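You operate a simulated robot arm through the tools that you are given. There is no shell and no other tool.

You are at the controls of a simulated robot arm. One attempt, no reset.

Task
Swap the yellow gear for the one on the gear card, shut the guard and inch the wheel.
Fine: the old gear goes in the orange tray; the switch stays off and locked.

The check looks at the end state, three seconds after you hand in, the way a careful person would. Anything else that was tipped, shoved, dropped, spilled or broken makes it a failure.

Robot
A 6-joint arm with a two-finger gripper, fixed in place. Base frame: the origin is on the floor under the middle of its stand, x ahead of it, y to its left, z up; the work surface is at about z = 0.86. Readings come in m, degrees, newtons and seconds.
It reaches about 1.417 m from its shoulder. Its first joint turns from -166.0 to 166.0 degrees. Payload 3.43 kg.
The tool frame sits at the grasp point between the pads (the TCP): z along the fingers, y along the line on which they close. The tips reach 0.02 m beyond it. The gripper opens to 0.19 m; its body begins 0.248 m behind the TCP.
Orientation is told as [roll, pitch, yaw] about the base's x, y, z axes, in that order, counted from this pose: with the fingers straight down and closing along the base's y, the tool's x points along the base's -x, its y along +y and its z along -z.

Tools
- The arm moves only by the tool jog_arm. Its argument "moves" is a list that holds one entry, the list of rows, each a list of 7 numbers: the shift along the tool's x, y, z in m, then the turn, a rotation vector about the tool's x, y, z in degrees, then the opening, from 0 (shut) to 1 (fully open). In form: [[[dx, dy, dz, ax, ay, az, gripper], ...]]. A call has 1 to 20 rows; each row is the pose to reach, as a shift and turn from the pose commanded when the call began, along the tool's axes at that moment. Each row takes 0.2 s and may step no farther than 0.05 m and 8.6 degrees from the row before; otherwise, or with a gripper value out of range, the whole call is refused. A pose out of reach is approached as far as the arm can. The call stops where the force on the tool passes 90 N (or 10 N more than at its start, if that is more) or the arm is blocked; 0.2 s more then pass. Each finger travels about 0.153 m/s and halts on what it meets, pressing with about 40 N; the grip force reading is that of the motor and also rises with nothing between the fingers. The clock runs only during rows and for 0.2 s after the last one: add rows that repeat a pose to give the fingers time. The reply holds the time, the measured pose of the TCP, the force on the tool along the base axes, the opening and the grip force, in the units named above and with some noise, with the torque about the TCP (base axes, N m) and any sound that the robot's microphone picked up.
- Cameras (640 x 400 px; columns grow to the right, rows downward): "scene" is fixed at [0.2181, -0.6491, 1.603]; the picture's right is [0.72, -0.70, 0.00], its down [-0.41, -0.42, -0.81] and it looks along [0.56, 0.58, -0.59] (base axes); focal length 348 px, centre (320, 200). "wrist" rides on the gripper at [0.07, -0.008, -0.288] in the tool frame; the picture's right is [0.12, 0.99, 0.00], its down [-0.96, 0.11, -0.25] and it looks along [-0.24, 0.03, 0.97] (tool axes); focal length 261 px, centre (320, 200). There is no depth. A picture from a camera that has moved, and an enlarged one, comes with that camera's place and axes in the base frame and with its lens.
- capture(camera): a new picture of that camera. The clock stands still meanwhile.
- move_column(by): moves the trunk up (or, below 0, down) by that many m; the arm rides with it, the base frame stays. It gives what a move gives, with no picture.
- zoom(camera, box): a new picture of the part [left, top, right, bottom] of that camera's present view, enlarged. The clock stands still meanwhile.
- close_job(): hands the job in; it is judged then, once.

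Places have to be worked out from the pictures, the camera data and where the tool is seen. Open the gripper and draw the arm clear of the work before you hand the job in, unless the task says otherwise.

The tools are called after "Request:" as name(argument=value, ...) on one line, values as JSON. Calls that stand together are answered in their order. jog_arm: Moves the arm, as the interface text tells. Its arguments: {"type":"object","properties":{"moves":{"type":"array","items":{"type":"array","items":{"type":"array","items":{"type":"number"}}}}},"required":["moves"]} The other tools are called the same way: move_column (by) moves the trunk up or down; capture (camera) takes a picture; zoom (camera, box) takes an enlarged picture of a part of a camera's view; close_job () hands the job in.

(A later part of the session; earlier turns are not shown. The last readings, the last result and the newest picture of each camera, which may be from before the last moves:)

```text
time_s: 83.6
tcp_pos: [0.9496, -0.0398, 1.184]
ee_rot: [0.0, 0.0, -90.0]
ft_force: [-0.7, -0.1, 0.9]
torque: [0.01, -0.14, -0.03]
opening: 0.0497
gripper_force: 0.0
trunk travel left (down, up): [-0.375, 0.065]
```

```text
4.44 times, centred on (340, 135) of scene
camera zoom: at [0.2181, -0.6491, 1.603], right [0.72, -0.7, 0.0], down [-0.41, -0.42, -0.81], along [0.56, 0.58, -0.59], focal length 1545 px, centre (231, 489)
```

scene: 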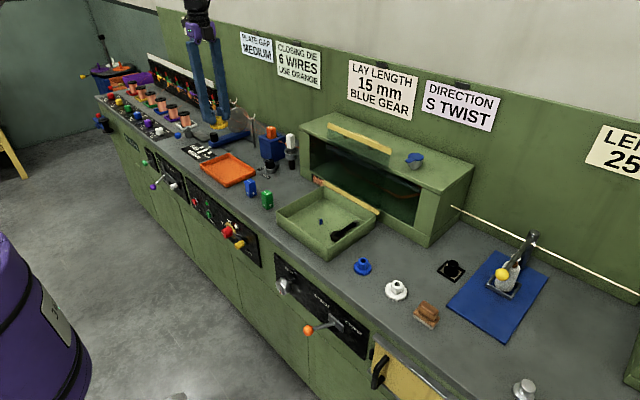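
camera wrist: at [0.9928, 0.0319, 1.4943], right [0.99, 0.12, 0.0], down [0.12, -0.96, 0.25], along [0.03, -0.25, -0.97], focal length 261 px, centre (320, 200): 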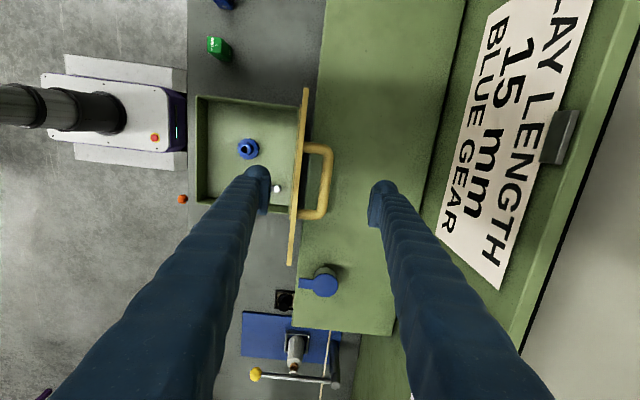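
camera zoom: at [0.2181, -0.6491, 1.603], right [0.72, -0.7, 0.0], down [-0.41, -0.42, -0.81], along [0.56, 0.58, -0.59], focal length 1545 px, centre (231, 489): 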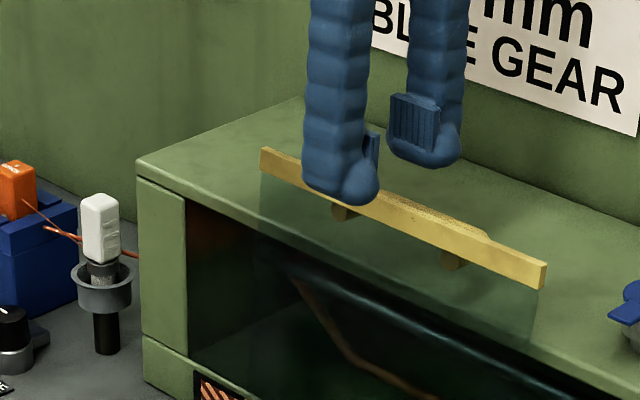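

The rear finger's tip is just behind the trim and above the bar. I lower so the tip is behind the trim but still above the bar.

Request:
jog_arm(moves=[[[0, 0.001, 0.02, 0, 0, 0, 0.263], [0, 0.001, 0.035, 0, 0, 0, 0.263], [0, 0.001, 0.042, 0, 0, 0, 0.263], [0, 0.001, 0.047, 0, 0, 0, 0.263]]])

Request:
zoom(camera="wrist", box=[260, 110, 400, 240])

Request:
zoom(camera="scene", box=[290, 90, 390, 180])

```text
time_s: 84.6
tcp_pos: [0.9533, -0.0401, 1.133]
ee_rot: [0.0, 0.0, -89.9]
ft_force: [-0.2, 0.2, 0.5]
torque: [0.04, -0.02, -0.03]
opening: 0.0496
gripper_force: 0.1
trunk travel left (down, up): [-0.375, 0.065]
```

```text
3.08 times, centred on (330, 175) of wrist
camera zoom: at [0.9437, 0.0312, 1.4209], right [0.99, 0.12, 0.0], down [0.11, -0.96, 0.25], along [0.03, -0.25, -0.97], focal length 802 px, centre (289, 277)
```

zoom: 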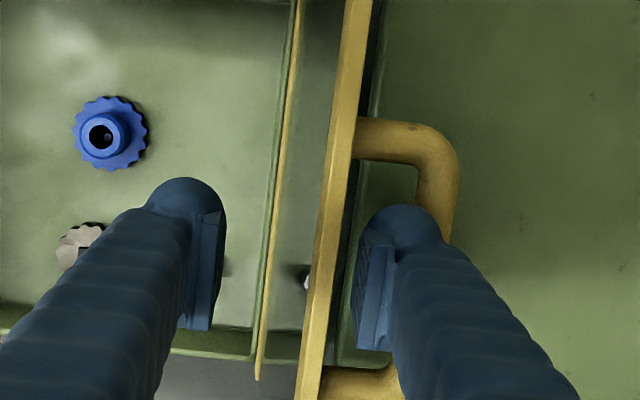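

```text
4.44 times, centred on (340, 135) of scene
camera zoom: at [0.2181, -0.6491, 1.603], right [0.72, -0.7, 0.0], down [-0.41, -0.42, -0.81], along [0.56, 0.58, -0.59], focal length 1545 px, centre (231, 489)
```

zoom: 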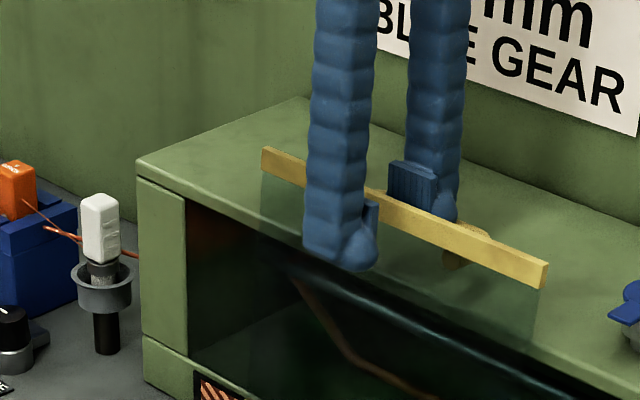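

No contact; the tip is behind the trim with ~7 mm gap. I move −x to pick up the trim and draw the lid forward to about vertical.

Request:
jog_arm(moves=[[[0, -0.005, 0, 0, 0, 0, 0.263], [0, -0.01, 0, 0, 0, 0, 0.263], [0, -0.015, 0, 0, 0, 0, 0.263], [0, -0.02, 0, 0, 0, 0, 0.263]]])

Request:
zoom(camera="wrist", box=[260, 110, 400, 240])

Request:
zoom(camera="scene", box=[290, 90, 390, 180])

```text
time_s: 85.6
tcp_pos: [0.9333, -0.0404, 1.1346]
ee_rot: [-0.1, -0.1, -90.1]
ft_force: [1.1, 0.5, -0.1]
torque: [0.01, 0.02, 0.01]
opening: 0.051
gripper_force: 1.0
trunk travel left (down, up): [-0.375, 0.065]
```

```text
3.08 times, centred on (330, 175) of wrist
camera zoom: at [0.9233, 0.0309, 1.4216], right [0.99, 0.12, 0.0], down [0.11, -0.96, 0.25], along [0.03, -0.25, -0.97], focal length 802 px, centre (289, 277)
```

zoom: 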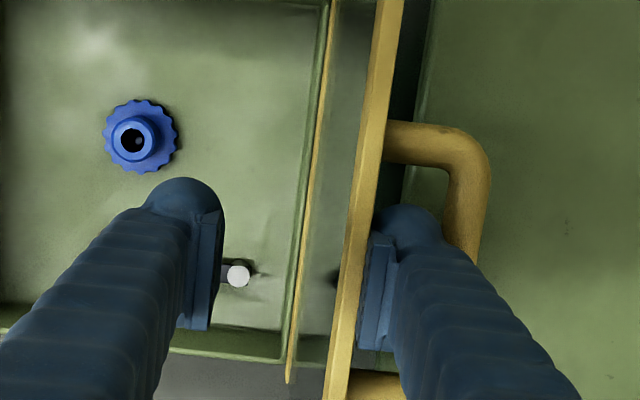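

```text
4.44 times, centred on (340, 135) of scene
camera zoom: at [0.2181, -0.6491, 1.603], right [0.72, -0.7, 0.0], down [-0.41, -0.42, -0.81], along [0.56, 0.58, -0.59], focal length 1545 px, centre (231, 489)
```

zoom: 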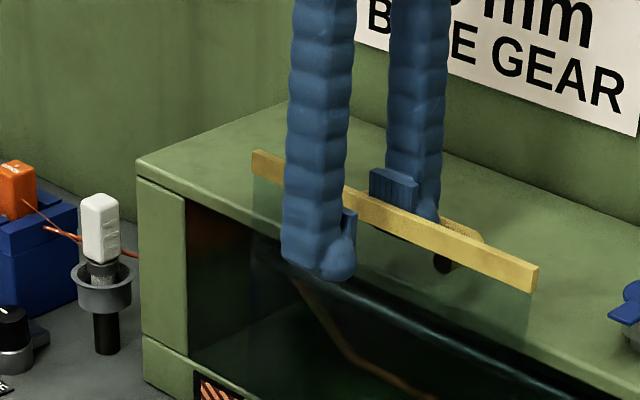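

The lid has followed to about 92°, and the bar is clear behind the finger. I draw it a few millimetres more and lower the finger into the loop.

Request:
jog_arm(moves=[[[0, -0.003, 0, 0, 0, 0, 0.263], [0, -0.006, 0, 0, 0, 0, 0.263], [0, -0.006, 0.006, 0, 0, 0, 0.263], [0, -0.006, 0.012, 0, 0, 0, 0.263]]])

Request:
zoom(camera="wrist", box=[260, 110, 400, 240])

Request:
zoom(camera="scene", box=[290, 90, 390, 180])

```text
time_s: 86.6
tcp_pos: [0.9264, -0.0408, 1.1251]
ee_rot: [0.4, -0.1, -90.0]
ft_force: [1.2, 0.4, 22.7]
torque: [-0.24, -1.04, -0.2]
opening: 0.0517
gripper_force: 2.0
trunk travel left (down, up): [-0.375, 0.065]
```

```text
3.08 times, centred on (330, 175) of wrist
camera zoom: at [0.9163, 0.0311, 1.4125], right [0.99, 0.12, 0.0], down [0.11, -0.96, 0.25], along [0.03, -0.25, -0.97], focal length 802 px, centre (289, 277)
```

zoom: 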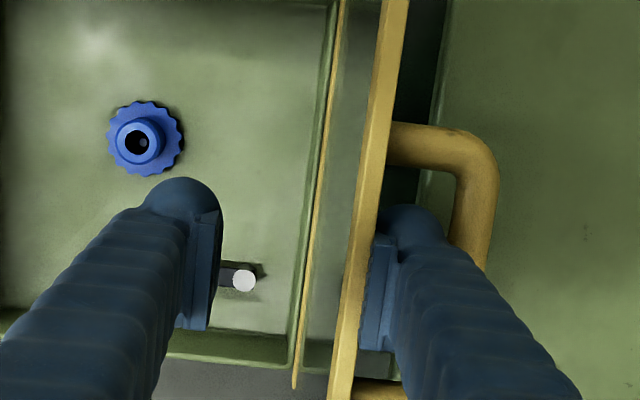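

```text
4.44 times, centred on (340, 135) of scene
camera zoom: at [0.2181, -0.6491, 1.603], right [0.72, -0.7, 0.0], down [-0.41, -0.42, -0.81], along [0.56, 0.58, -0.59], focal length 1545 px, centre (231, 489)
```

zoom: 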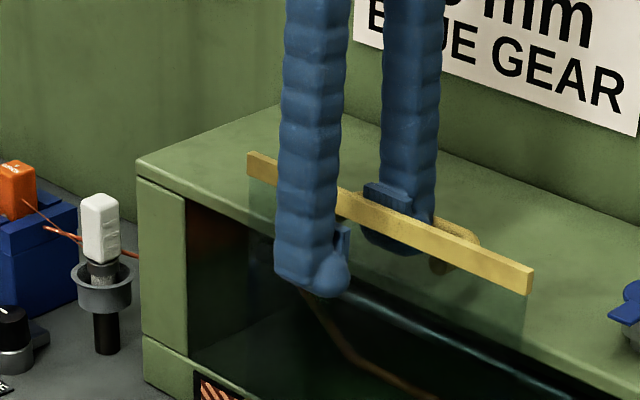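

The finger is being held by both trim and bar (slot just too tight at ~90°, ~23 N). I draw the lid slightly further forward in small steps, which widens the slot, keeping gentle downward pressure.

Request:
jog_arm(moves=[[[0, -0.0025, 0, 0, 0, 0, 0.263], [0, -0.005, 0, 0, 0, 0, 0.263], [0, -0.0075, 0.001, 0, 0, 0, 0.263]]])

Request:
zoom(camera="wrist", box=[260, 110, 400, 240])

Request:
zoom(camera="scene", box=[290, 90, 390, 180])

```text
time_s: 87.4
tcp_pos: [0.9172, -0.0406, 1.1217]
ee_rot: [0.1, 0.0, -90.0]
ft_force: [4.0, 0.2, 24.1]
torque: [-0.21, -1.16, -0.36]
opening: 0.0531
gripper_force: 2.5
trunk travel left (down, up): [-0.375, 0.065]
```

```text
3.08 times, centred on (330, 175) of wrist
camera zoom: at [0.9082, 0.031, 1.4089], right [0.99, 0.12, 0.0], down [0.11, -0.96, 0.25], along [0.03, -0.25, -0.97], focal length 802 px, centre (289, 277)
```

zoom: 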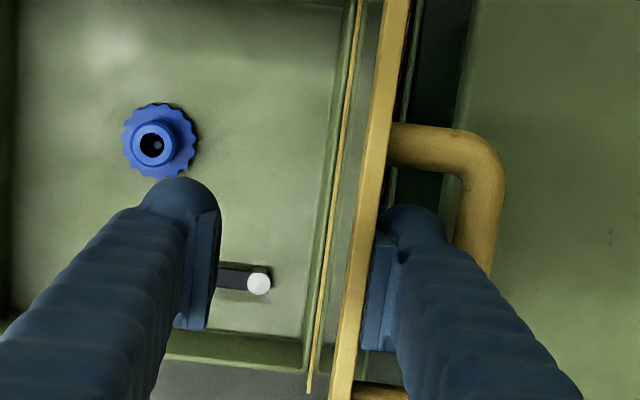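

```text
4.44 times, centred on (340, 135) of scene
camera zoom: at [0.2181, -0.6491, 1.603], right [0.72, -0.7, 0.0], down [-0.41, -0.42, -0.81], along [0.56, 0.58, -0.59], focal length 1545 px, centre (231, 489)
```

zoom: 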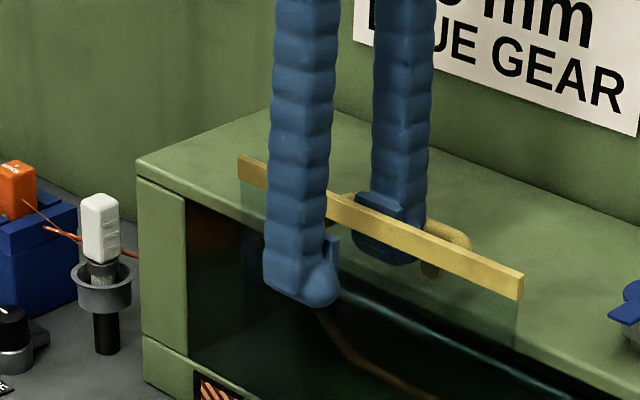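

Still ~24 N upward with the finger mostly in the slot. I zoom in to see what the rear fingertip is touching.

Request:
zoom(camera="scene", box=[335, 125, 385, 160])

Request:
zoom(camera="wrist", box=[320, 150, 380, 220])

```text
11.43 times, centred on (360, 142) of scene
camera zoom: at [0.2181, -0.6491, 1.603], right [0.72, -0.7, 0.0], down [-0.41, -0.42, -0.81], along [0.56, 0.58, -0.59], focal length 3974 px, centre (-137, 857)
```

zoom: 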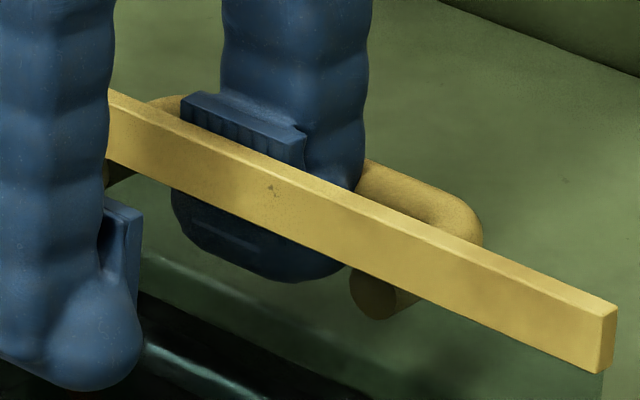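

```text
5.71 times, centred on (350, 185) of wrist
camera zoom: at [0.9082, 0.031, 1.4089], right [0.99, 0.12, 0.0], down [0.11, -0.96, 0.25], along [0.03, -0.25, -0.97], focal length 1489 px, centre (149, 286)
```

zoom: 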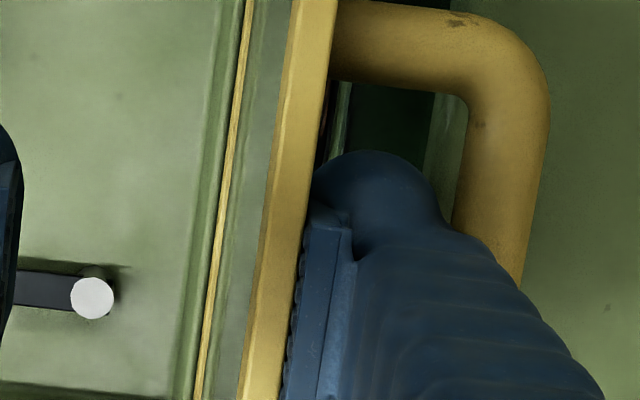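

The pad is tight against the trim and the bar is close behind; the loop is engaged by the tip. As I draw the lid further forward the slot widens, so I continue in small steps with slight lowering.

Request:
jog_arm(moves=[[[0, -0.003, 0.0, 0, 0, 0, 0.263], [0, -0.006, 0.001, 0, 0, 0, 0.263], [0, -0.009, 0.002, 0, 0, 0, 0.263]]])

Request:
zoom(camera="wrist", box=[300, 130, 400, 230])

Request:
zoom(camera="scene", box=[300, 110, 380, 180])

```text
time_s: 88.2
tcp_pos: [0.91, -0.0398, 1.1201]
ee_rot: [0.2, -0.1, -90.0]
ft_force: [2.1, 2.4, 24.4]
torque: [-0.17, -1.18, -0.21]
opening: 0.0526
gripper_force: 2.0
trunk travel left (down, up): [-0.375, 0.065]
```

```text
4.00 times, centred on (350, 180) of wrist
camera zoom: at [0.8995, 0.031, 1.4074], right [0.99, 0.12, 0.0], down [0.11, -0.96, 0.25], along [0.03, -0.25, -0.97], focal length 1043 px, centre (200, 280)
```

zoom: 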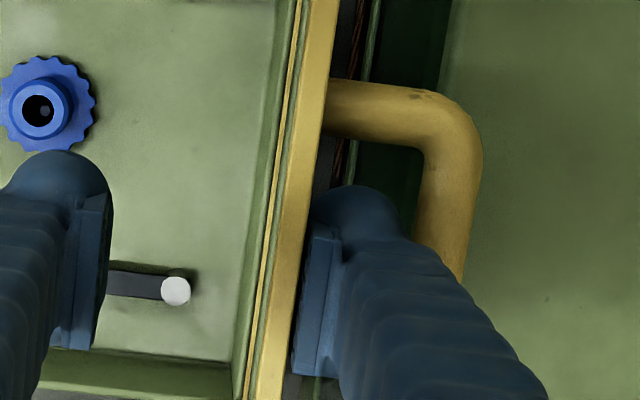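

```text
5.71 times, centred on (340, 145) of scene
camera zoom: at [0.2181, -0.6491, 1.603], right [0.72, -0.7, 0.0], down [-0.41, -0.42, -0.81], along [0.56, 0.58, -0.59], focal length 1987 px, centre (206, 514)
```

zoom: 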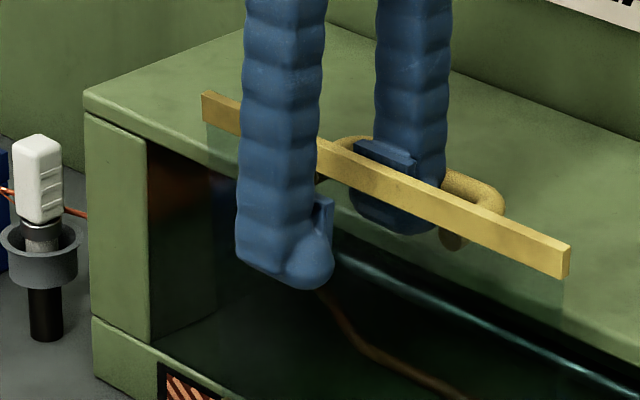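

Forces steady, the finger is slowly sinking in as the lid comes forward (~86°). I continue the same way.

Request:
jog_arm(moves=[[[0, -0.004, 0.001, 0, 0, 0, 0.263], [0, -0.008, 0.002, 0, 0, 0, 0.263], [0, -0.012, 0.003, 0, 0, 0, 0.263]]])

Request:
zoom(camera="wrist", box=[300, 130, 400, 230])

Request:
zoom(camera="scene", box=[300, 110, 380, 180])

```text
time_s: 89.0
tcp_pos: [0.8965, -0.04, 1.1187]
ee_rot: [0.2, 0.0, -90.0]
ft_force: [3.2, 1.4, 37.9]
torque: [-0.34, -2.25, -0.5]
opening: 0.0548
gripper_force: 3.9
trunk travel left (down, up): [-0.375, 0.065]
```

```text
4.00 times, centred on (350, 180) of wrist
camera zoom: at [0.8869, 0.0311, 1.4063], right [0.99, 0.12, 0.0], down [0.11, -0.96, 0.25], along [0.03, -0.25, -0.97], focal length 1043 px, centre (200, 280)
```

zoom: 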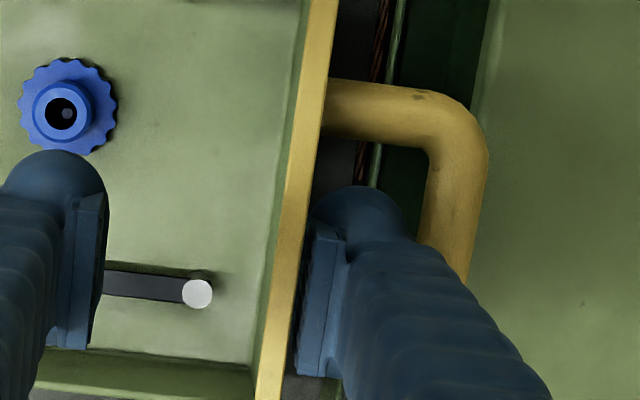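

```text
5.71 times, centred on (340, 145) of scene
camera zoom: at [0.2181, -0.6491, 1.603], right [0.72, -0.7, 0.0], down [-0.41, -0.42, -0.81], along [0.56, 0.58, -0.59], focal length 1987 px, centre (206, 514)
```

zoom: 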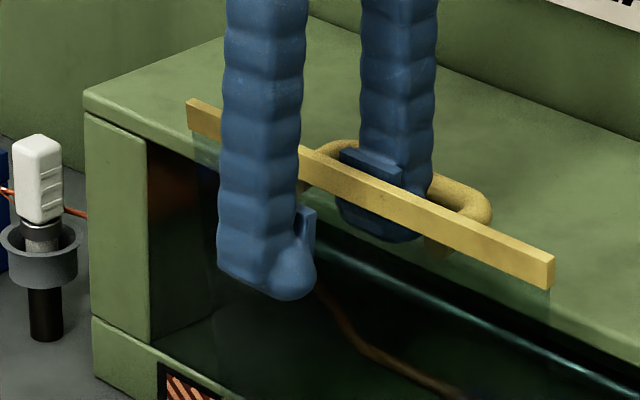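

The bar now presses up under the finger's shoulder (38 N at its outer side), with the tip hooked in front of the bar. I ease up 2 mm and keep moving forward, where the slot opens.

Request:
jog_arm(moves=[[[0, -0.004, -0.002, 0, 0, 0, 0.263], [0, -0.008, -0.002, 0, 0, 0, 0.263], [0, -0.012, -0.002, 0, 0, 0, 0.263]]])

Request:
zoom(camera="wrist", box=[300, 130, 400, 230])

Request:
zoom(camera="scene", box=[300, 110, 380, 180])

```text
time_s: 89.8
tcp_pos: [0.886, -0.0403, 1.1183]
ee_rot: [0.1, 0.0, -90.2]
ft_force: [8.4, 0.1, 24.3]
torque: [-0.23, -3.0, -0.91]
opening: 0.0601
gripper_force: 9.4
trunk travel left (down, up): [-0.375, 0.065]
```

```text
4.00 times, centred on (350, 180) of wrist
camera zoom: at [0.8758, 0.031, 1.4052], right [0.99, 0.12, 0.0], down [0.11, -0.96, 0.25], along [0.03, -0.25, -0.97], focal length 1043 px, centre (200, 280)
```

zoom: 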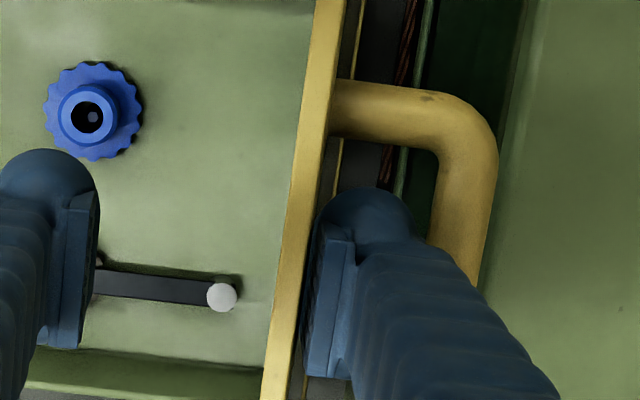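

```text
5.71 times, centred on (340, 145) of scene
camera zoom: at [0.2181, -0.6491, 1.603], right [0.72, -0.7, 0.0], down [-0.41, -0.42, -0.81], along [0.56, 0.58, -0.59], focal length 1987 px, centre (206, 514)
```

zoom: 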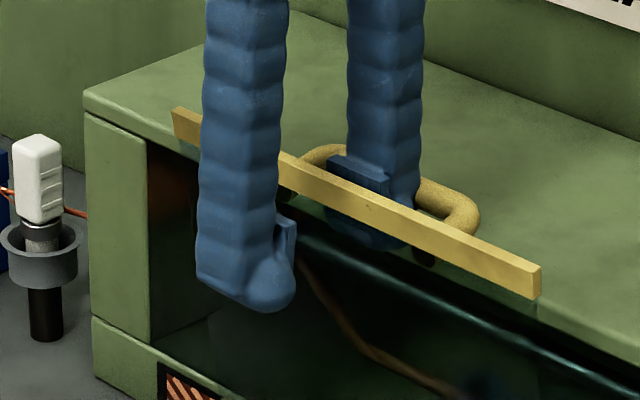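

The gripper is being spread by the wedge (opening 60 mm), so the cage is too loose. I ease up 4 mm and narrow the gripper to ~22 mm while shifting +x so the rear finger stays in place and the front finger comes close in front of the trim.

Request:
jog_arm(moves=[[[0, 0.002, -0.003, 0, 0, 0, 0.25], [0, 0.006, -0.004, 0, 0, 0, 0.21], [0, 0.01, -0.004, 0, 0, 0, 0.17], [0, 0.014, -0.004, 0, 0, 0, 0.14], [0, 0.017, -0.004, 0, 0, 0, 0.116], [0, 0.017, -0.004, 0, 0, 0, 0.116]]])

Request:
zoom(camera="wrist", box=[280, 130, 380, 230])

Request:
zoom(camera="scene", box=[300, 110, 380, 180])

```text
time_s: 91.2
tcp_pos: [0.9029, -0.0406, 1.1196]
ee_rot: [-0.2, 0.0, -90.0]
ft_force: [10.3, -0.7, -20.2]
torque: [-0.02, -1.5, -0.87]
opening: 0.0324
gripper_force: 9.5
trunk travel left (down, up): [-0.375, 0.065]
```

```text
4.00 times, centred on (330, 180) of wrist
camera zoom: at [0.8955, 0.0309, 1.4063], right [0.99, 0.12, 0.0], down [0.12, -0.96, 0.25], along [0.03, -0.25, -0.97], focal length 1043 px, centre (280, 280)
```

zoom: 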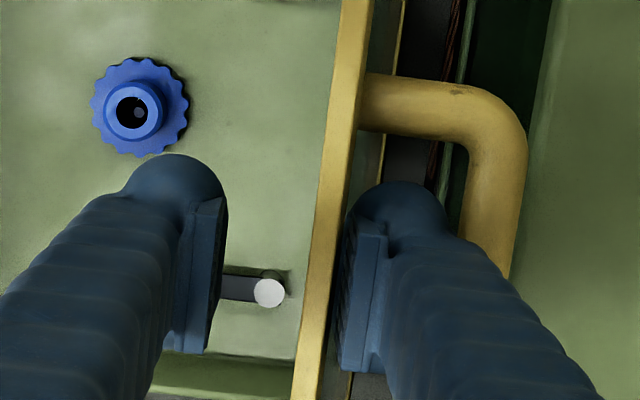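

```text
5.71 times, centred on (340, 145) of scene
camera zoom: at [0.2181, -0.6491, 1.603], right [0.72, -0.7, 0.0], down [-0.41, -0.42, -0.81], along [0.56, 0.58, -0.59], focal length 1987 px, centre (206, 514)
```

zoom: 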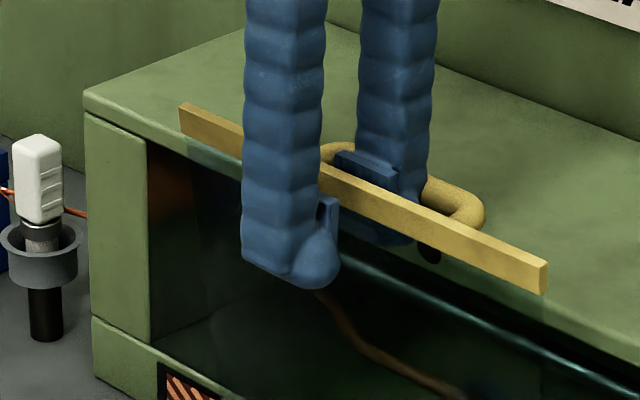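

The finger is jammed slightly in the slot (tool held down 20 N). I raise 4 mm more to free the shoulder from the bar and re-read.

Request:
jog_arm(moves=[[[0, 0, -0.002, 0, 0, 0, 0.14], [0, 0, -0.004, 0, 0, 0, 0.16], [0, 0, -0.004, 0, 0, 0, 0.17]]])

Request:
zoom(camera="wrist", box=[310, 140, 370, 220])

Request:
zoom(camera="scene", box=[325, 125, 375, 160])

```text
time_s: 92.0
tcp_pos: [0.9039, -0.0413, 1.1192]
ee_rot: [-0.5, 0.0, -90.1]
ft_force: [5.7, -1.0, -55.6]
torque: [0.16, 0.8, -0.95]
opening: 0.0366
gripper_force: 4.2
trunk travel left (down, up): [-0.375, 0.065]
```

```text
5.00 times, centred on (340, 180) of wrist
camera zoom: at [0.8979, 0.0308, 1.407], right [0.99, 0.12, -0.01], down [0.12, -0.96, 0.25], along [0.02, -0.25, -0.97], focal length 1303 px, centre (220, 300)
```

zoom: 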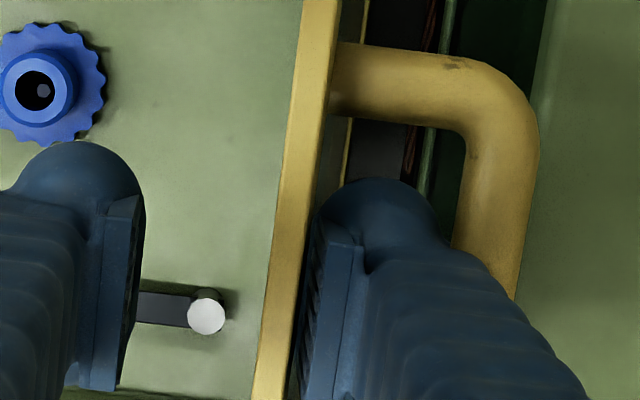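

```text
11.43 times, centred on (350, 142) of scene
camera zoom: at [0.2181, -0.6491, 1.603], right [0.72, -0.7, 0.0], down [-0.41, -0.42, -0.81], along [0.56, 0.58, -0.59], focal length 3974 px, centre (-23, 857)
```

zoom: 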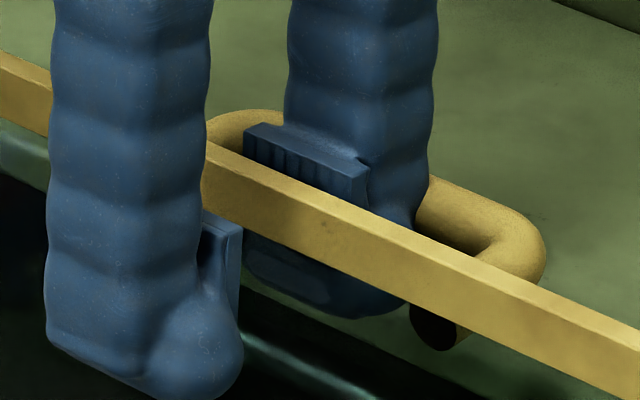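

The finger is captured between trim lower edge and bar (vertical play only ~1 mm), which actually makes it a secure hook. I bring the height back to neutral and re-read the forces.

Request:
jog_arm(moves=[[[0, 0, 0.003, 0, 0, 0, 0.17], [0, 0, 0.006, 0, 0, 0, 0.17], [0, 0, 0.006, 0, 0, 0, 0.17]]])

```text
time_s: 92.8
tcp_pos: [0.9055, -0.0393, 1.121]
ee_rot: [0.0, 0.0, -90.0]
ft_force: [6.1, -0.1, -28.6]
torque: [0.14, -0.24, -0.85]
opening: 0.0379
gripper_force: 4.2
trunk travel left (down, up): [-0.375, 0.065]
```

Request:
jog_arm(moves=[[[0, 0, 0.002, 0, 0, 0, 0.17], [0, 0, 0.004, 0, 0, 0, 0.17], [0, 0, 0.004, 0, 0, 0, 0.17]]])

Request:
zoom(camera="wrist", box=[280, 130, 380, 230])

```text
time_s: 93.6
tcp_pos: [0.9044, -0.0398, 1.1199]
ee_rot: [0.3, 0.0, -90.0]
ft_force: [5.7, 0.8, 19.7]
torque: [-0.09, -1.61, -0.89]
opening: 0.0378
gripper_force: 4.6
trunk travel left (down, up): [-0.375, 0.065]
```

```text
4.00 times, centred on (330, 180) of wrist
camera zoom: at [0.8934, 0.0311, 1.4067], right [0.99, 0.12, 0.0], down [0.11, -0.96, 0.25], along [0.03, -0.25, -0.97], focal length 1043 px, centre (280, 280)
```

zoom: 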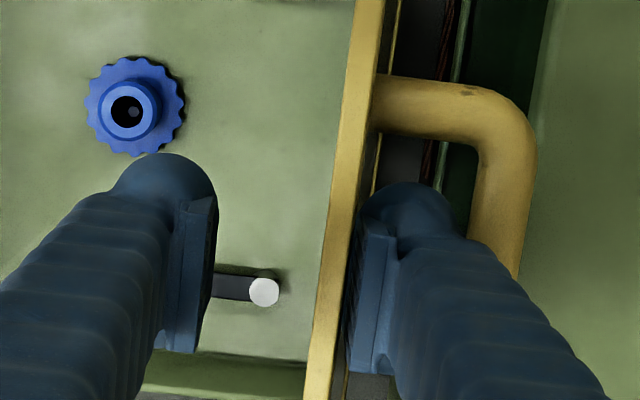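

The finger is held vertically within half a millimetre, effectively pinned to the trim, so I simply swing the lid forward along the arc about the hinge from here, with small steps and force checks.

Request:
jog_arm(moves=[[[0, -0.005, -0.0012, 0, 0, 0, 0.17], [0, -0.0095, -0.0008, 0, 0, 0, 0.17], [0, -0.014, -0.0002, 0, 0, 0, 0.17], [0, -0.0184, 0.0006, 0, 0, 0, 0.17]]])

Request:
zoom(camera="wrist", box=[280, 130, 380, 230])

Request:
zoom(camera="scene", box=[300, 110, 380, 180])

```text
time_s: 94.6
tcp_pos: [0.8846, -0.0398, 1.1173]
ee_rot: [0.4, 0.0, -90.0]
ft_force: [15.0, -0.6, 33.0]
torque: [-0.19, -4.67, -0.86]
opening: 0.0492
gripper_force: 14.8
trunk travel left (down, up): [-0.375, 0.065]
```

```text
4.00 times, centred on (330, 180) of wrist
camera zoom: at [0.8746, 0.031, 1.405], right [0.99, 0.12, 0.01], down [0.11, -0.96, 0.25], along [0.03, -0.25, -0.97], focal length 1043 px, centre (280, 280)
```

zoom: 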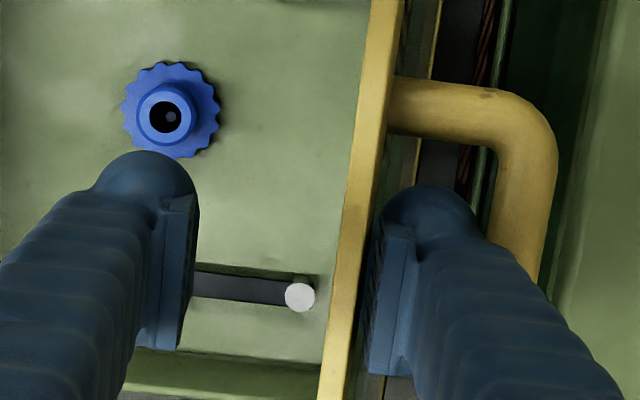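

```text
5.71 times, centred on (340, 145) of scene
camera zoom: at [0.2181, -0.6491, 1.603], right [0.72, -0.7, 0.0], down [-0.41, -0.42, -0.81], along [0.56, 0.58, -0.59], focal length 1987 px, centre (206, 514)
```

zoom: 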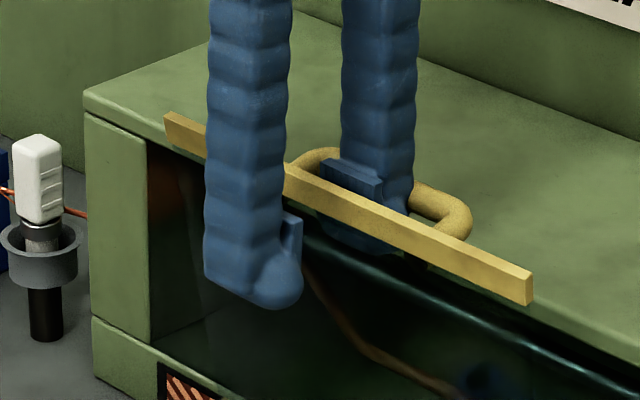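

The torque (−4.7 N·m) shows the vertical finger binding between pane and bar as the lid tilts forward. I tilt the tool with the lid (−8° about the finger) to relieve it.

Request:
jog_arm(moves=[[[0, 0, 0.0015, -2, 0, 0, 0.2], [0, 0, 0.0031, -4, 0, 0, 0.2], [0, 0, 0.0047, -6, 0, 0, 0.2], [0, 0, 0.0063, -8, 0, 0, 0.2]]])

Request:
zoom(camera="wrist", box=[280, 130, 380, 230])

Request:
zoom(camera="scene", box=[300, 110, 380, 180])

```text
time_s: 95.6
tcp_pos: [0.882, -0.0405, 1.1121]
ee_rot: [8.2, 0.1, -90.1]
ft_force: [-7.3, -3.9, 39.9]
torque: [0.15, -1.47, -0.89]
opening: 0.0381
gripper_force: 0.1
trunk travel left (down, up): [-0.375, 0.065]
```

```text
4.00 times, centred on (330, 180) of wrist
camera zoom: at [0.8314, 0.031, 1.3948], right [0.98, 0.12, 0.14], down [0.08, -0.96, 0.26], along [0.17, -0.25, -0.95], focal length 1043 px, centre (280, 280)
```

zoom: 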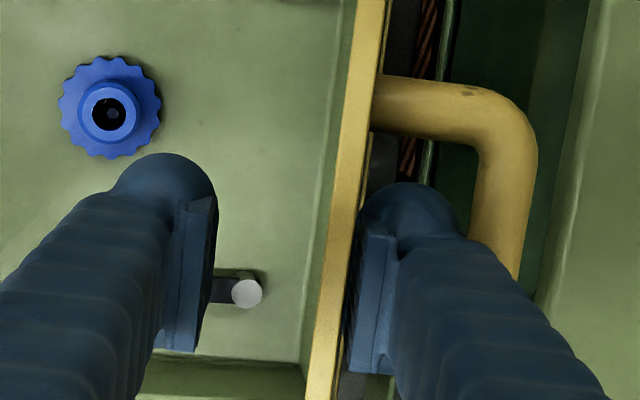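

```text
5.71 times, centred on (340, 145) of scene
camera zoom: at [0.2181, -0.6491, 1.603], right [0.72, -0.7, 0.0], down [-0.41, -0.42, -0.81], along [0.56, 0.58, -0.59], focal length 1987 px, centre (206, 514)
```

zoom: 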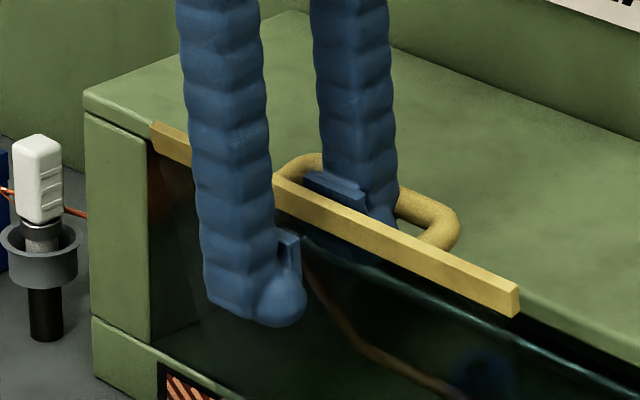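

Tilting relieved the binding (gripper back to its set opening). Now I swing tool and lid together about the hinge in small steps, easing up 3 mm.

Request:
jog_arm(moves=[[[0, -0.007, -0.0003, -2, 0, 0, 0.2], [0, -0.014, -0.0003, -4, 0, 0, 0.2], [0, -0.0212, 0.0014, -6, 0, 0, 0.2], [0, -0.0283, 0.0034, -8, 0, 0, 0.2]]])

Request:
zoom(camera="wrist", box=[280, 130, 380, 230])

Request:
zoom(camera="scene", box=[290, 110, 380, 190])

```text
time_s: 96.6
tcp_pos: [0.8554, -0.0405, 1.1006]
ee_rot: [15.9, 0.0, -90.2]
ft_force: [1.2, -2.1, 9.4]
torque: [0.16, -1.12, -0.66]
opening: 0.0419
gripper_force: 3.1
trunk travel left (down, up): [-0.375, 0.065]
```

```text
4.00 times, centred on (330, 180) of wrist
camera zoom: at [0.7682, 0.031, 1.3746], right [0.95, 0.12, 0.27], down [0.04, -0.96, 0.27], along [0.29, -0.25, -0.92], focal length 1043 px, centre (280, 280)
```

zoom: 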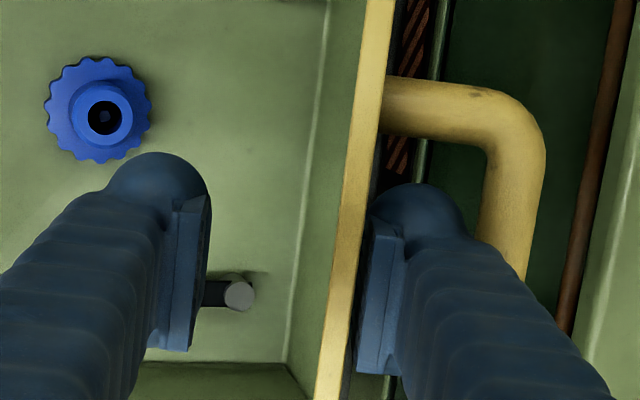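

```text
5.00 times, centred on (335, 150) of scene
camera zoom: at [0.2181, -0.6491, 1.603], right [0.72, -0.7, 0.0], down [-0.41, -0.42, -0.81], along [0.56, 0.58, -0.59], focal length 1738 px, centre (245, 450)
```

zoom: 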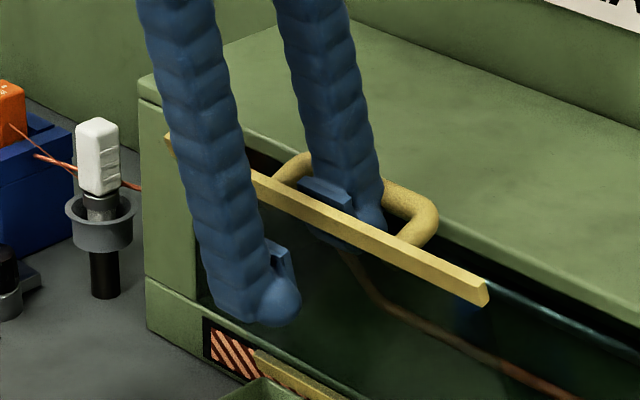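

Forces are now small and the lid is at about 68°. The rear finger hooks in the handle loop; I continue lowering along the arc, letting the tool tilt a little less than the lid.

Request:
jog_arm(moves=[[[0, -0.0072, -0.0006, -0.5, 0, 0, 0.2], [0, -0.0144, -0.001, -1, 0, 0, 0.2], [0, -0.0215, -0.0008, -1.5, 0, 0, 0.2], [0, -0.0287, -0.0005, -2, 0, 0, 0.2], [0, -0.0357, 0.0003, -2.5, 0, 0, 0.2], [0, -0.0428, 0.0013, -3, 0, 0, 0.2]]])

Request:
zoom(camera="wrist", box=[280, 130, 380, 230])

Request:
zoom(camera="scene", box=[280, 120, 370, 200])

```text
time_s: 98.0
tcp_pos: [0.819, -0.0404, 1.0872]
ee_rot: [19.0, 0.0, -90.0]
ft_force: [32.5, -2.1, -29.0]
torque: [0.23, -1.62, -0.85]
opening: 0.0556
gripper_force: 15.9
trunk travel left (down, up): [-0.375, 0.065]
```

```text
4.00 times, centred on (330, 180) of wrist
camera zoom: at [0.7178, 0.0311, 1.3549], right [0.94, 0.12, 0.32], down [0.03, -0.96, 0.27], along [0.34, -0.25, -0.91], focal length 1043 px, centre (280, 280)
```

zoom: 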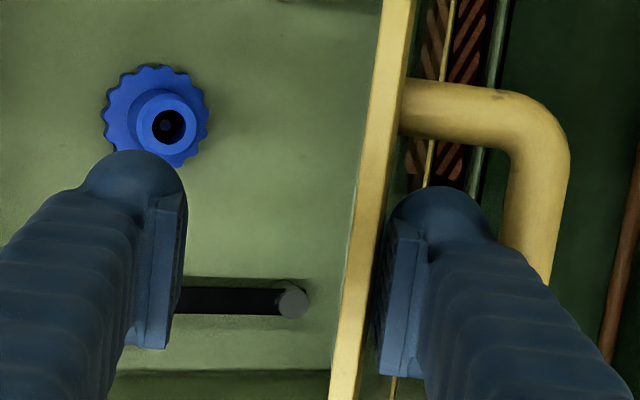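

```text
5.00 times, centred on (325, 160) of scene
camera zoom: at [0.2181, -0.6491, 1.603], right [0.72, -0.7, 0.0], down [-0.41, -0.42, -0.81], along [0.56, 0.58, -0.59], focal length 1738 px, centre (295, 400)
```

zoom: 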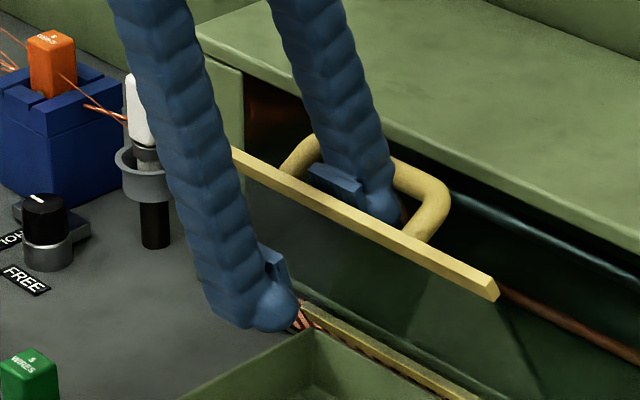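

Binding again because the tool tilt lags the lid. I rotate the tool 7° about the finger to match the lid, then will keep a constant relative angle.

Request:
jog_arm(moves=[[[0, 0, 0.0014, -1.75, 0, 0, 0.2], [0, 0, 0.0028, -3.5, 0, 0, 0.2], [0, 0, 0.0041, -5.25, 0, 0, 0.2], [0, 0, 0.0055, -7, 0, 0, 0.2], [0, 0, 0.0062, -8, 0, 0, 0.2]]])

Request:
zoom(camera="wrist", box=[280, 130, 380, 230])

```text
time_s: 99.2
tcp_pos: [0.8168, -0.0407, 1.0813]
ee_rot: [24.5, -0.6, -90.1]
ft_force: [21.4, 23.0, -32.5]
torque: [0.92, 0.14, -0.68]
opening: 0.0432
gripper_force: 5.0
out of reach, approached as far as the arm can: row 4, 5
trunk travel left (down, up): [-0.375, 0.065]
```

```text
4.00 times, centred on (330, 180) of wrist
camera zoom: at [0.6899, 0.0337, 1.3382], right [0.9, 0.12, 0.41], down [0.0, -0.96, 0.28], along [0.43, -0.26, -0.87], focal length 1043 px, centre (280, 280)
```

zoom: 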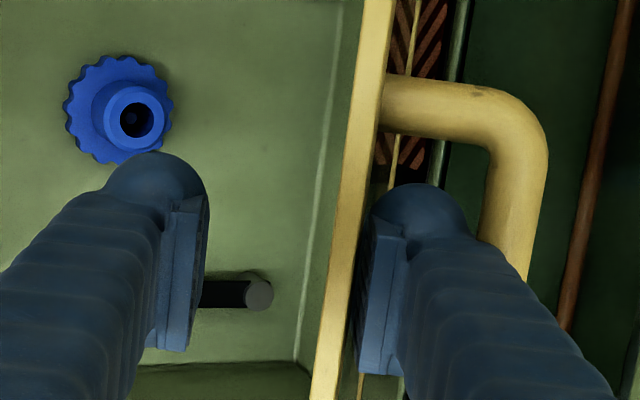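

The tool can't tilt beyond ~24° here (arm limit), and the fingertip's ball is trapped deep in the handle loop. I back off 2° of tilt and withdraw the finger along its axis in small steps so that it hooks the bar more shallowly.

Request:
jog_arm(moves=[[[0, 0.001, -0.002, 1, 0, 0, 0.2], [0, 0.002, -0.004, 2, 0, 0, 0.2], [0, 0.002, -0.006, 2, 0, 0, 0.2]]])

Request:
zoom(camera="wrist", box=[280, 130, 380, 230])

Request:
zoom(camera="scene", box=[280, 120, 370, 200])

```text
time_s: 100.0
tcp_pos: [0.8231, -0.0418, 1.0847]
ee_rot: [24.5, 0.0, -90.1]
ft_force: [22.4, -1.4, -45.6]
torque: [1.06, 1.13, -0.21]
opening: 0.0398
gripper_force: 1.6
trunk travel left (down, up): [-0.375, 0.065]
```

```text
4.00 times, centred on (330, 180) of wrist
camera zoom: at [0.6952, 0.031, 1.3423], right [0.9, 0.12, 0.41], down [0.0, -0.96, 0.27], along [0.43, -0.25, -0.87], focal length 1043 px, centre (280, 280)
```

zoom: 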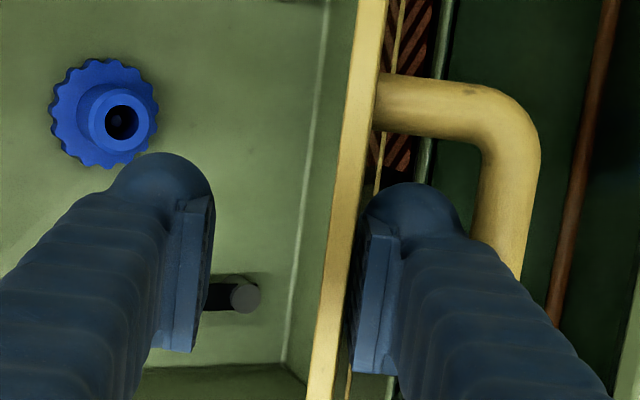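

```text
5.00 times, centred on (325, 160) of scene
camera zoom: at [0.2181, -0.6491, 1.603], right [0.72, -0.7, 0.0], down [-0.41, -0.42, -0.81], along [0.56, 0.58, -0.59], focal length 1738 px, centre (295, 400)
```

zoom: 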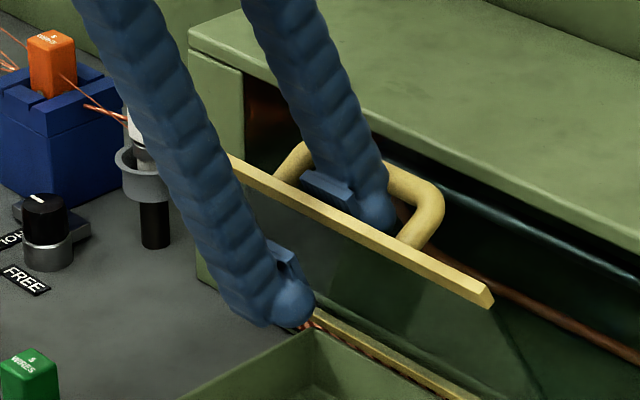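

The force (≈51 N) is purely along the finger axis – the ball is held by the loop. I keep withdrawing in 2 mm increments until it slips past the trim's inner edge.

Request:
jog_arm(moves=[[[0, 0, -0.0015, 0, 0, 0, 0.2], [0, 0, -0.003, 0, 0, 0, 0.2]]])

```text
time_s: 100.6
tcp_pos: [0.8237, -0.039, 1.0887]
ee_rot: [24.3, -0.2, -90.2]
ft_force: [35.8, -16.6, -69.2]
torque: [0.9, 2.43, -1.03]
opening: 0.0398
gripper_force: 1.2
trunk travel left (down, up): [-0.375, 0.065]
```

About 78 N now. I align the pull direction better (tilt back 3° about the finger) while withdrawing another couple of millimetres, watching the 90 N limit.

Request:
jog_arm(moves=[[[0, 0.0, -0.0015, 1.5, 0, 0, 0.22], [0, 0.0, -0.0035, 3, 0, 0, 0.22]]])

Request:
zoom(camera="scene", box=[280, 120, 370, 200])

Request:
zoom(camera="wrist", box=[280, 130, 380, 230])

```text
time_s: 101.2
tcp_pos: [0.7989, -0.0392, 1.1104]
ee_rot: [23.0, -0.2, -89.9]
ft_force: [-1.5, -0.4, 1.1]
torque: [0.03, -0.26, 0.01]
opening: 0.0416
gripper_force: 0.1
trunk travel left (down, up): [-0.375, 0.065]
```

```text
5.00 times, centred on (325, 160) of scene
camera zoom: at [0.2181, -0.6491, 1.603], right [0.72, -0.7, 0.0], down [-0.41, -0.42, -0.81], along [0.56, 0.58, -0.59], focal length 1738 px, centre (295, 400)
```

zoom: 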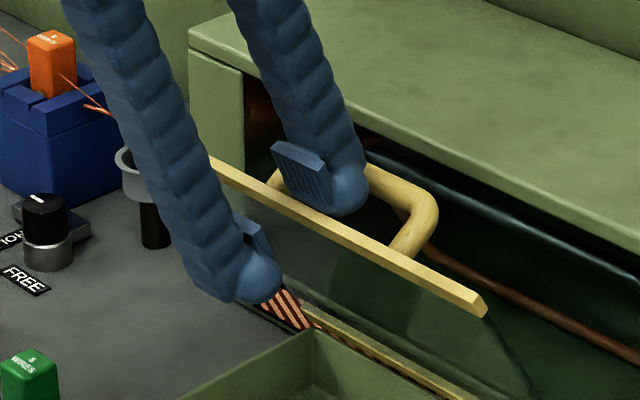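

```text
4.00 times, centred on (330, 180) of wrist
camera zoom: at [0.6792, 0.0324, 1.3717], right [0.91, 0.12, 0.39], down [0.01, -0.96, 0.27], along [0.41, -0.25, -0.88], focal length 1043 px, centre (280, 280)
```

zoom: 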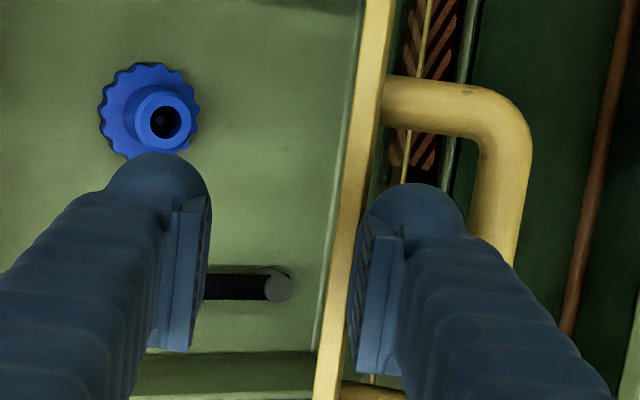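

The ball popped free and the tool jumped back ~3 cm; the lid still stands at about 55° (apparently held by hinge friction). I immediately move 20 mm along the finger axis so the lid edge is caged and the bar hooked again.

Request:
jog_arm(moves=[[[0, 0, 0.02, 0, 0, 0, 0.22]]])

Request:
zoom(camera="scene", box=[280, 120, 370, 200])

Request:
zoom(camera="wrist", box=[280, 130, 380, 230])

```text
time_s: 101.5
tcp_pos: [0.8158, -0.0394, 1.0931]
ee_rot: [22.2, 0.0, -90.0]
ft_force: [-0.8, 0.9, -5.0]
torque: [0.37, 0.26, -0.11]
opening: 0.0402
gripper_force: 0.1
trunk travel left (down, up): [-0.375, 0.065]
stopped in row 1: the force on the tool passed its limit at 455 N (the readings are from after the stop); the commanded pose is now the measured one
```

```text
5.00 times, centred on (325, 160) of scene
camera zoom: at [0.2181, -0.6491, 1.603], right [0.72, -0.7, 0.0], down [-0.41, -0.42, -0.81], along [0.56, 0.58, -0.59], focal length 1738 px, centre (295, 400)
```

zoom: 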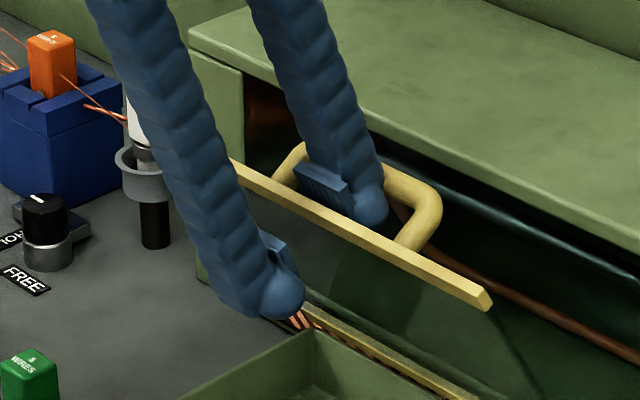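

```text
4.00 times, centred on (330, 180) of wrist
camera zoom: at [0.7002, 0.0317, 1.3546], right [0.92, 0.12, 0.37], down [0.01, -0.96, 0.27], along [0.39, -0.25, -0.89], focal length 1043 px, centre (280, 280)
```

zoom: 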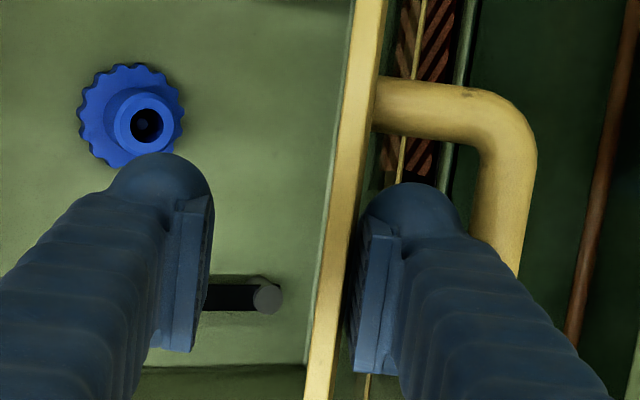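

The lid edge met the finger (brief spike), and now everything rests with almost no force: lid ≈57°, rear finger at the mouth of the loop in front of the bar. I narrow the gripper to ~15 mm (shifting so the rear finger stays put) to make the cage stiffer.

Request:
jog_arm(moves=[[[0, 0.004, 0, 0, 0, 0, 0.175], [0, 0.008, 0, 0, 0, 0, 0.13], [0, 0.0125, 0, 0, 0, 0, 0.08], [0, 0.0125, 0, 0, 0, 0, 0.08]]])

Request:
zoom(camera="scene", box=[280, 120, 370, 200])

Request:
zoom(camera="wrist", box=[280, 130, 380, 230])

```text
time_s: 102.5
tcp_pos: [0.8298, -0.0393, 1.0976]
ee_rot: [22.3, 0.0, -90.0]
ft_force: [-3.5, 2.5, 3.3]
torque: [0.21, -0.02, -0.11]
opening: 0.0138
gripper_force: 0.0
trunk travel left (down, up): [-0.375, 0.065]
```

```text
5.00 times, centred on (325, 160) of scene
camera zoom: at [0.2181, -0.6491, 1.603], right [0.72, -0.7, 0.0], down [-0.41, -0.42, -0.81], along [0.56, 0.58, -0.59], focal length 1738 px, centre (295, 400)
```

zoom: 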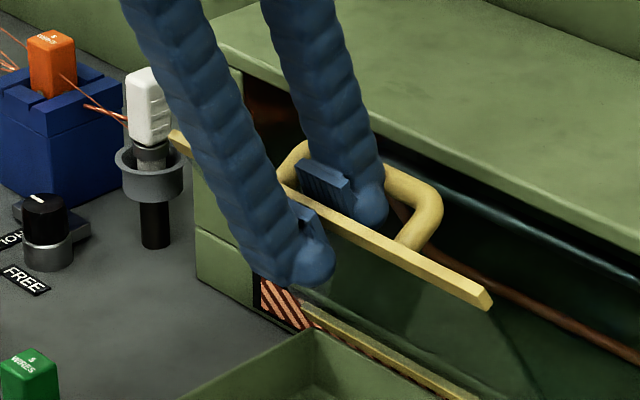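

```text
4.00 times, centred on (330, 180) of wrist
camera zoom: at [0.712, 0.0318, 1.3601], right [0.92, 0.12, 0.38], down [0.01, -0.96, 0.27], along [0.39, -0.25, -0.89], focal length 1043 px, centre (280, 280)
```

zoom: 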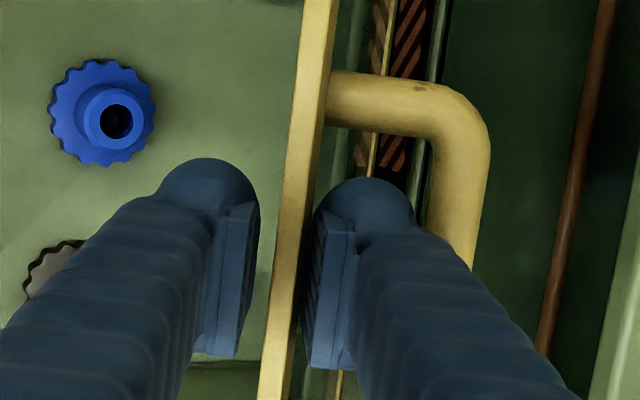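

The cage is snug and forces are small (bar leaning lightly on the finger). I now lower along a computed path, gradually turning the tool back toward vertical; first to ~52°.

Request:
jog_arm(moves=[[[0, -0.0045, -0.001, 0.3, 0, 0, 0.08], [0, -0.0087, -0.0018, 0.65, 0, 0, 0.08], [0, -0.013, -0.0025, 1.0, 0, 0, 0.08], [0, -0.0173, -0.0032, 1.3, 0, 0, 0.08]]])

Request:
zoom(camera="scene", box=[280, 120, 370, 200])

Request:
zoom(camera="wrist", box=[280, 130, 380, 230])

```text
time_s: 103.5
tcp_pos: [0.8123, -0.0425, 1.0935]
ee_rot: [20.9, 0.0, -90.1]
ft_force: [1.0, -0.5, 0.4]
torque: [0.03, 0.02, 0.01]
opening: 0.0153
gripper_force: 0.1
trunk travel left (down, up): [-0.375, 0.065]
```

```text
5.00 times, centred on (325, 160) of scene
camera zoom: at [0.2181, -0.6491, 1.603], right [0.72, -0.7, 0.0], down [-0.41, -0.42, -0.81], along [0.56, 0.58, -0.59], focal length 1738 px, centre (295, 400)
```

zoom: 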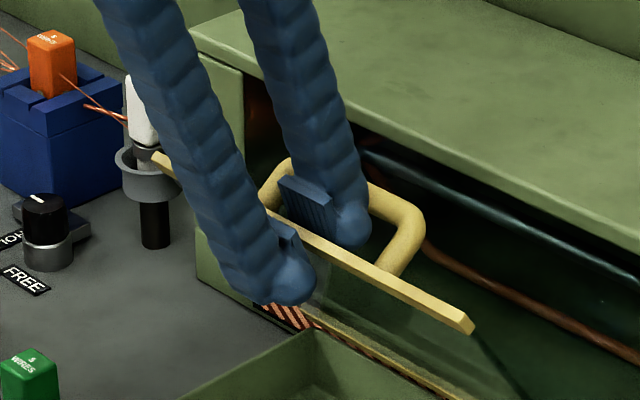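

```text
4.00 times, centred on (330, 180) of wrist
camera zoom: at [0.7013, 0.03, 1.3587], right [0.93, 0.12, 0.35], down [0.02, -0.96, 0.27], along [0.37, -0.25, -0.89], focal length 1043 px, centre (280, 280)
```

zoom: 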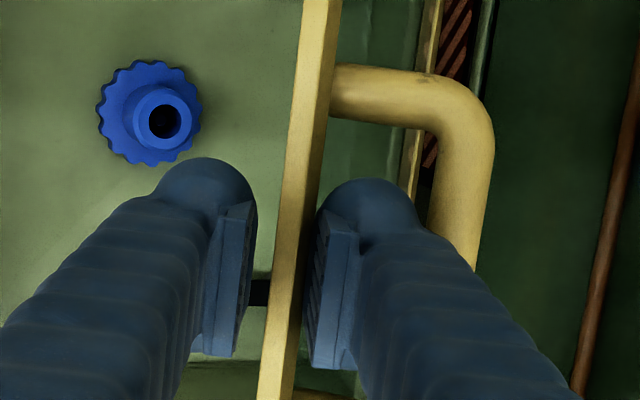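

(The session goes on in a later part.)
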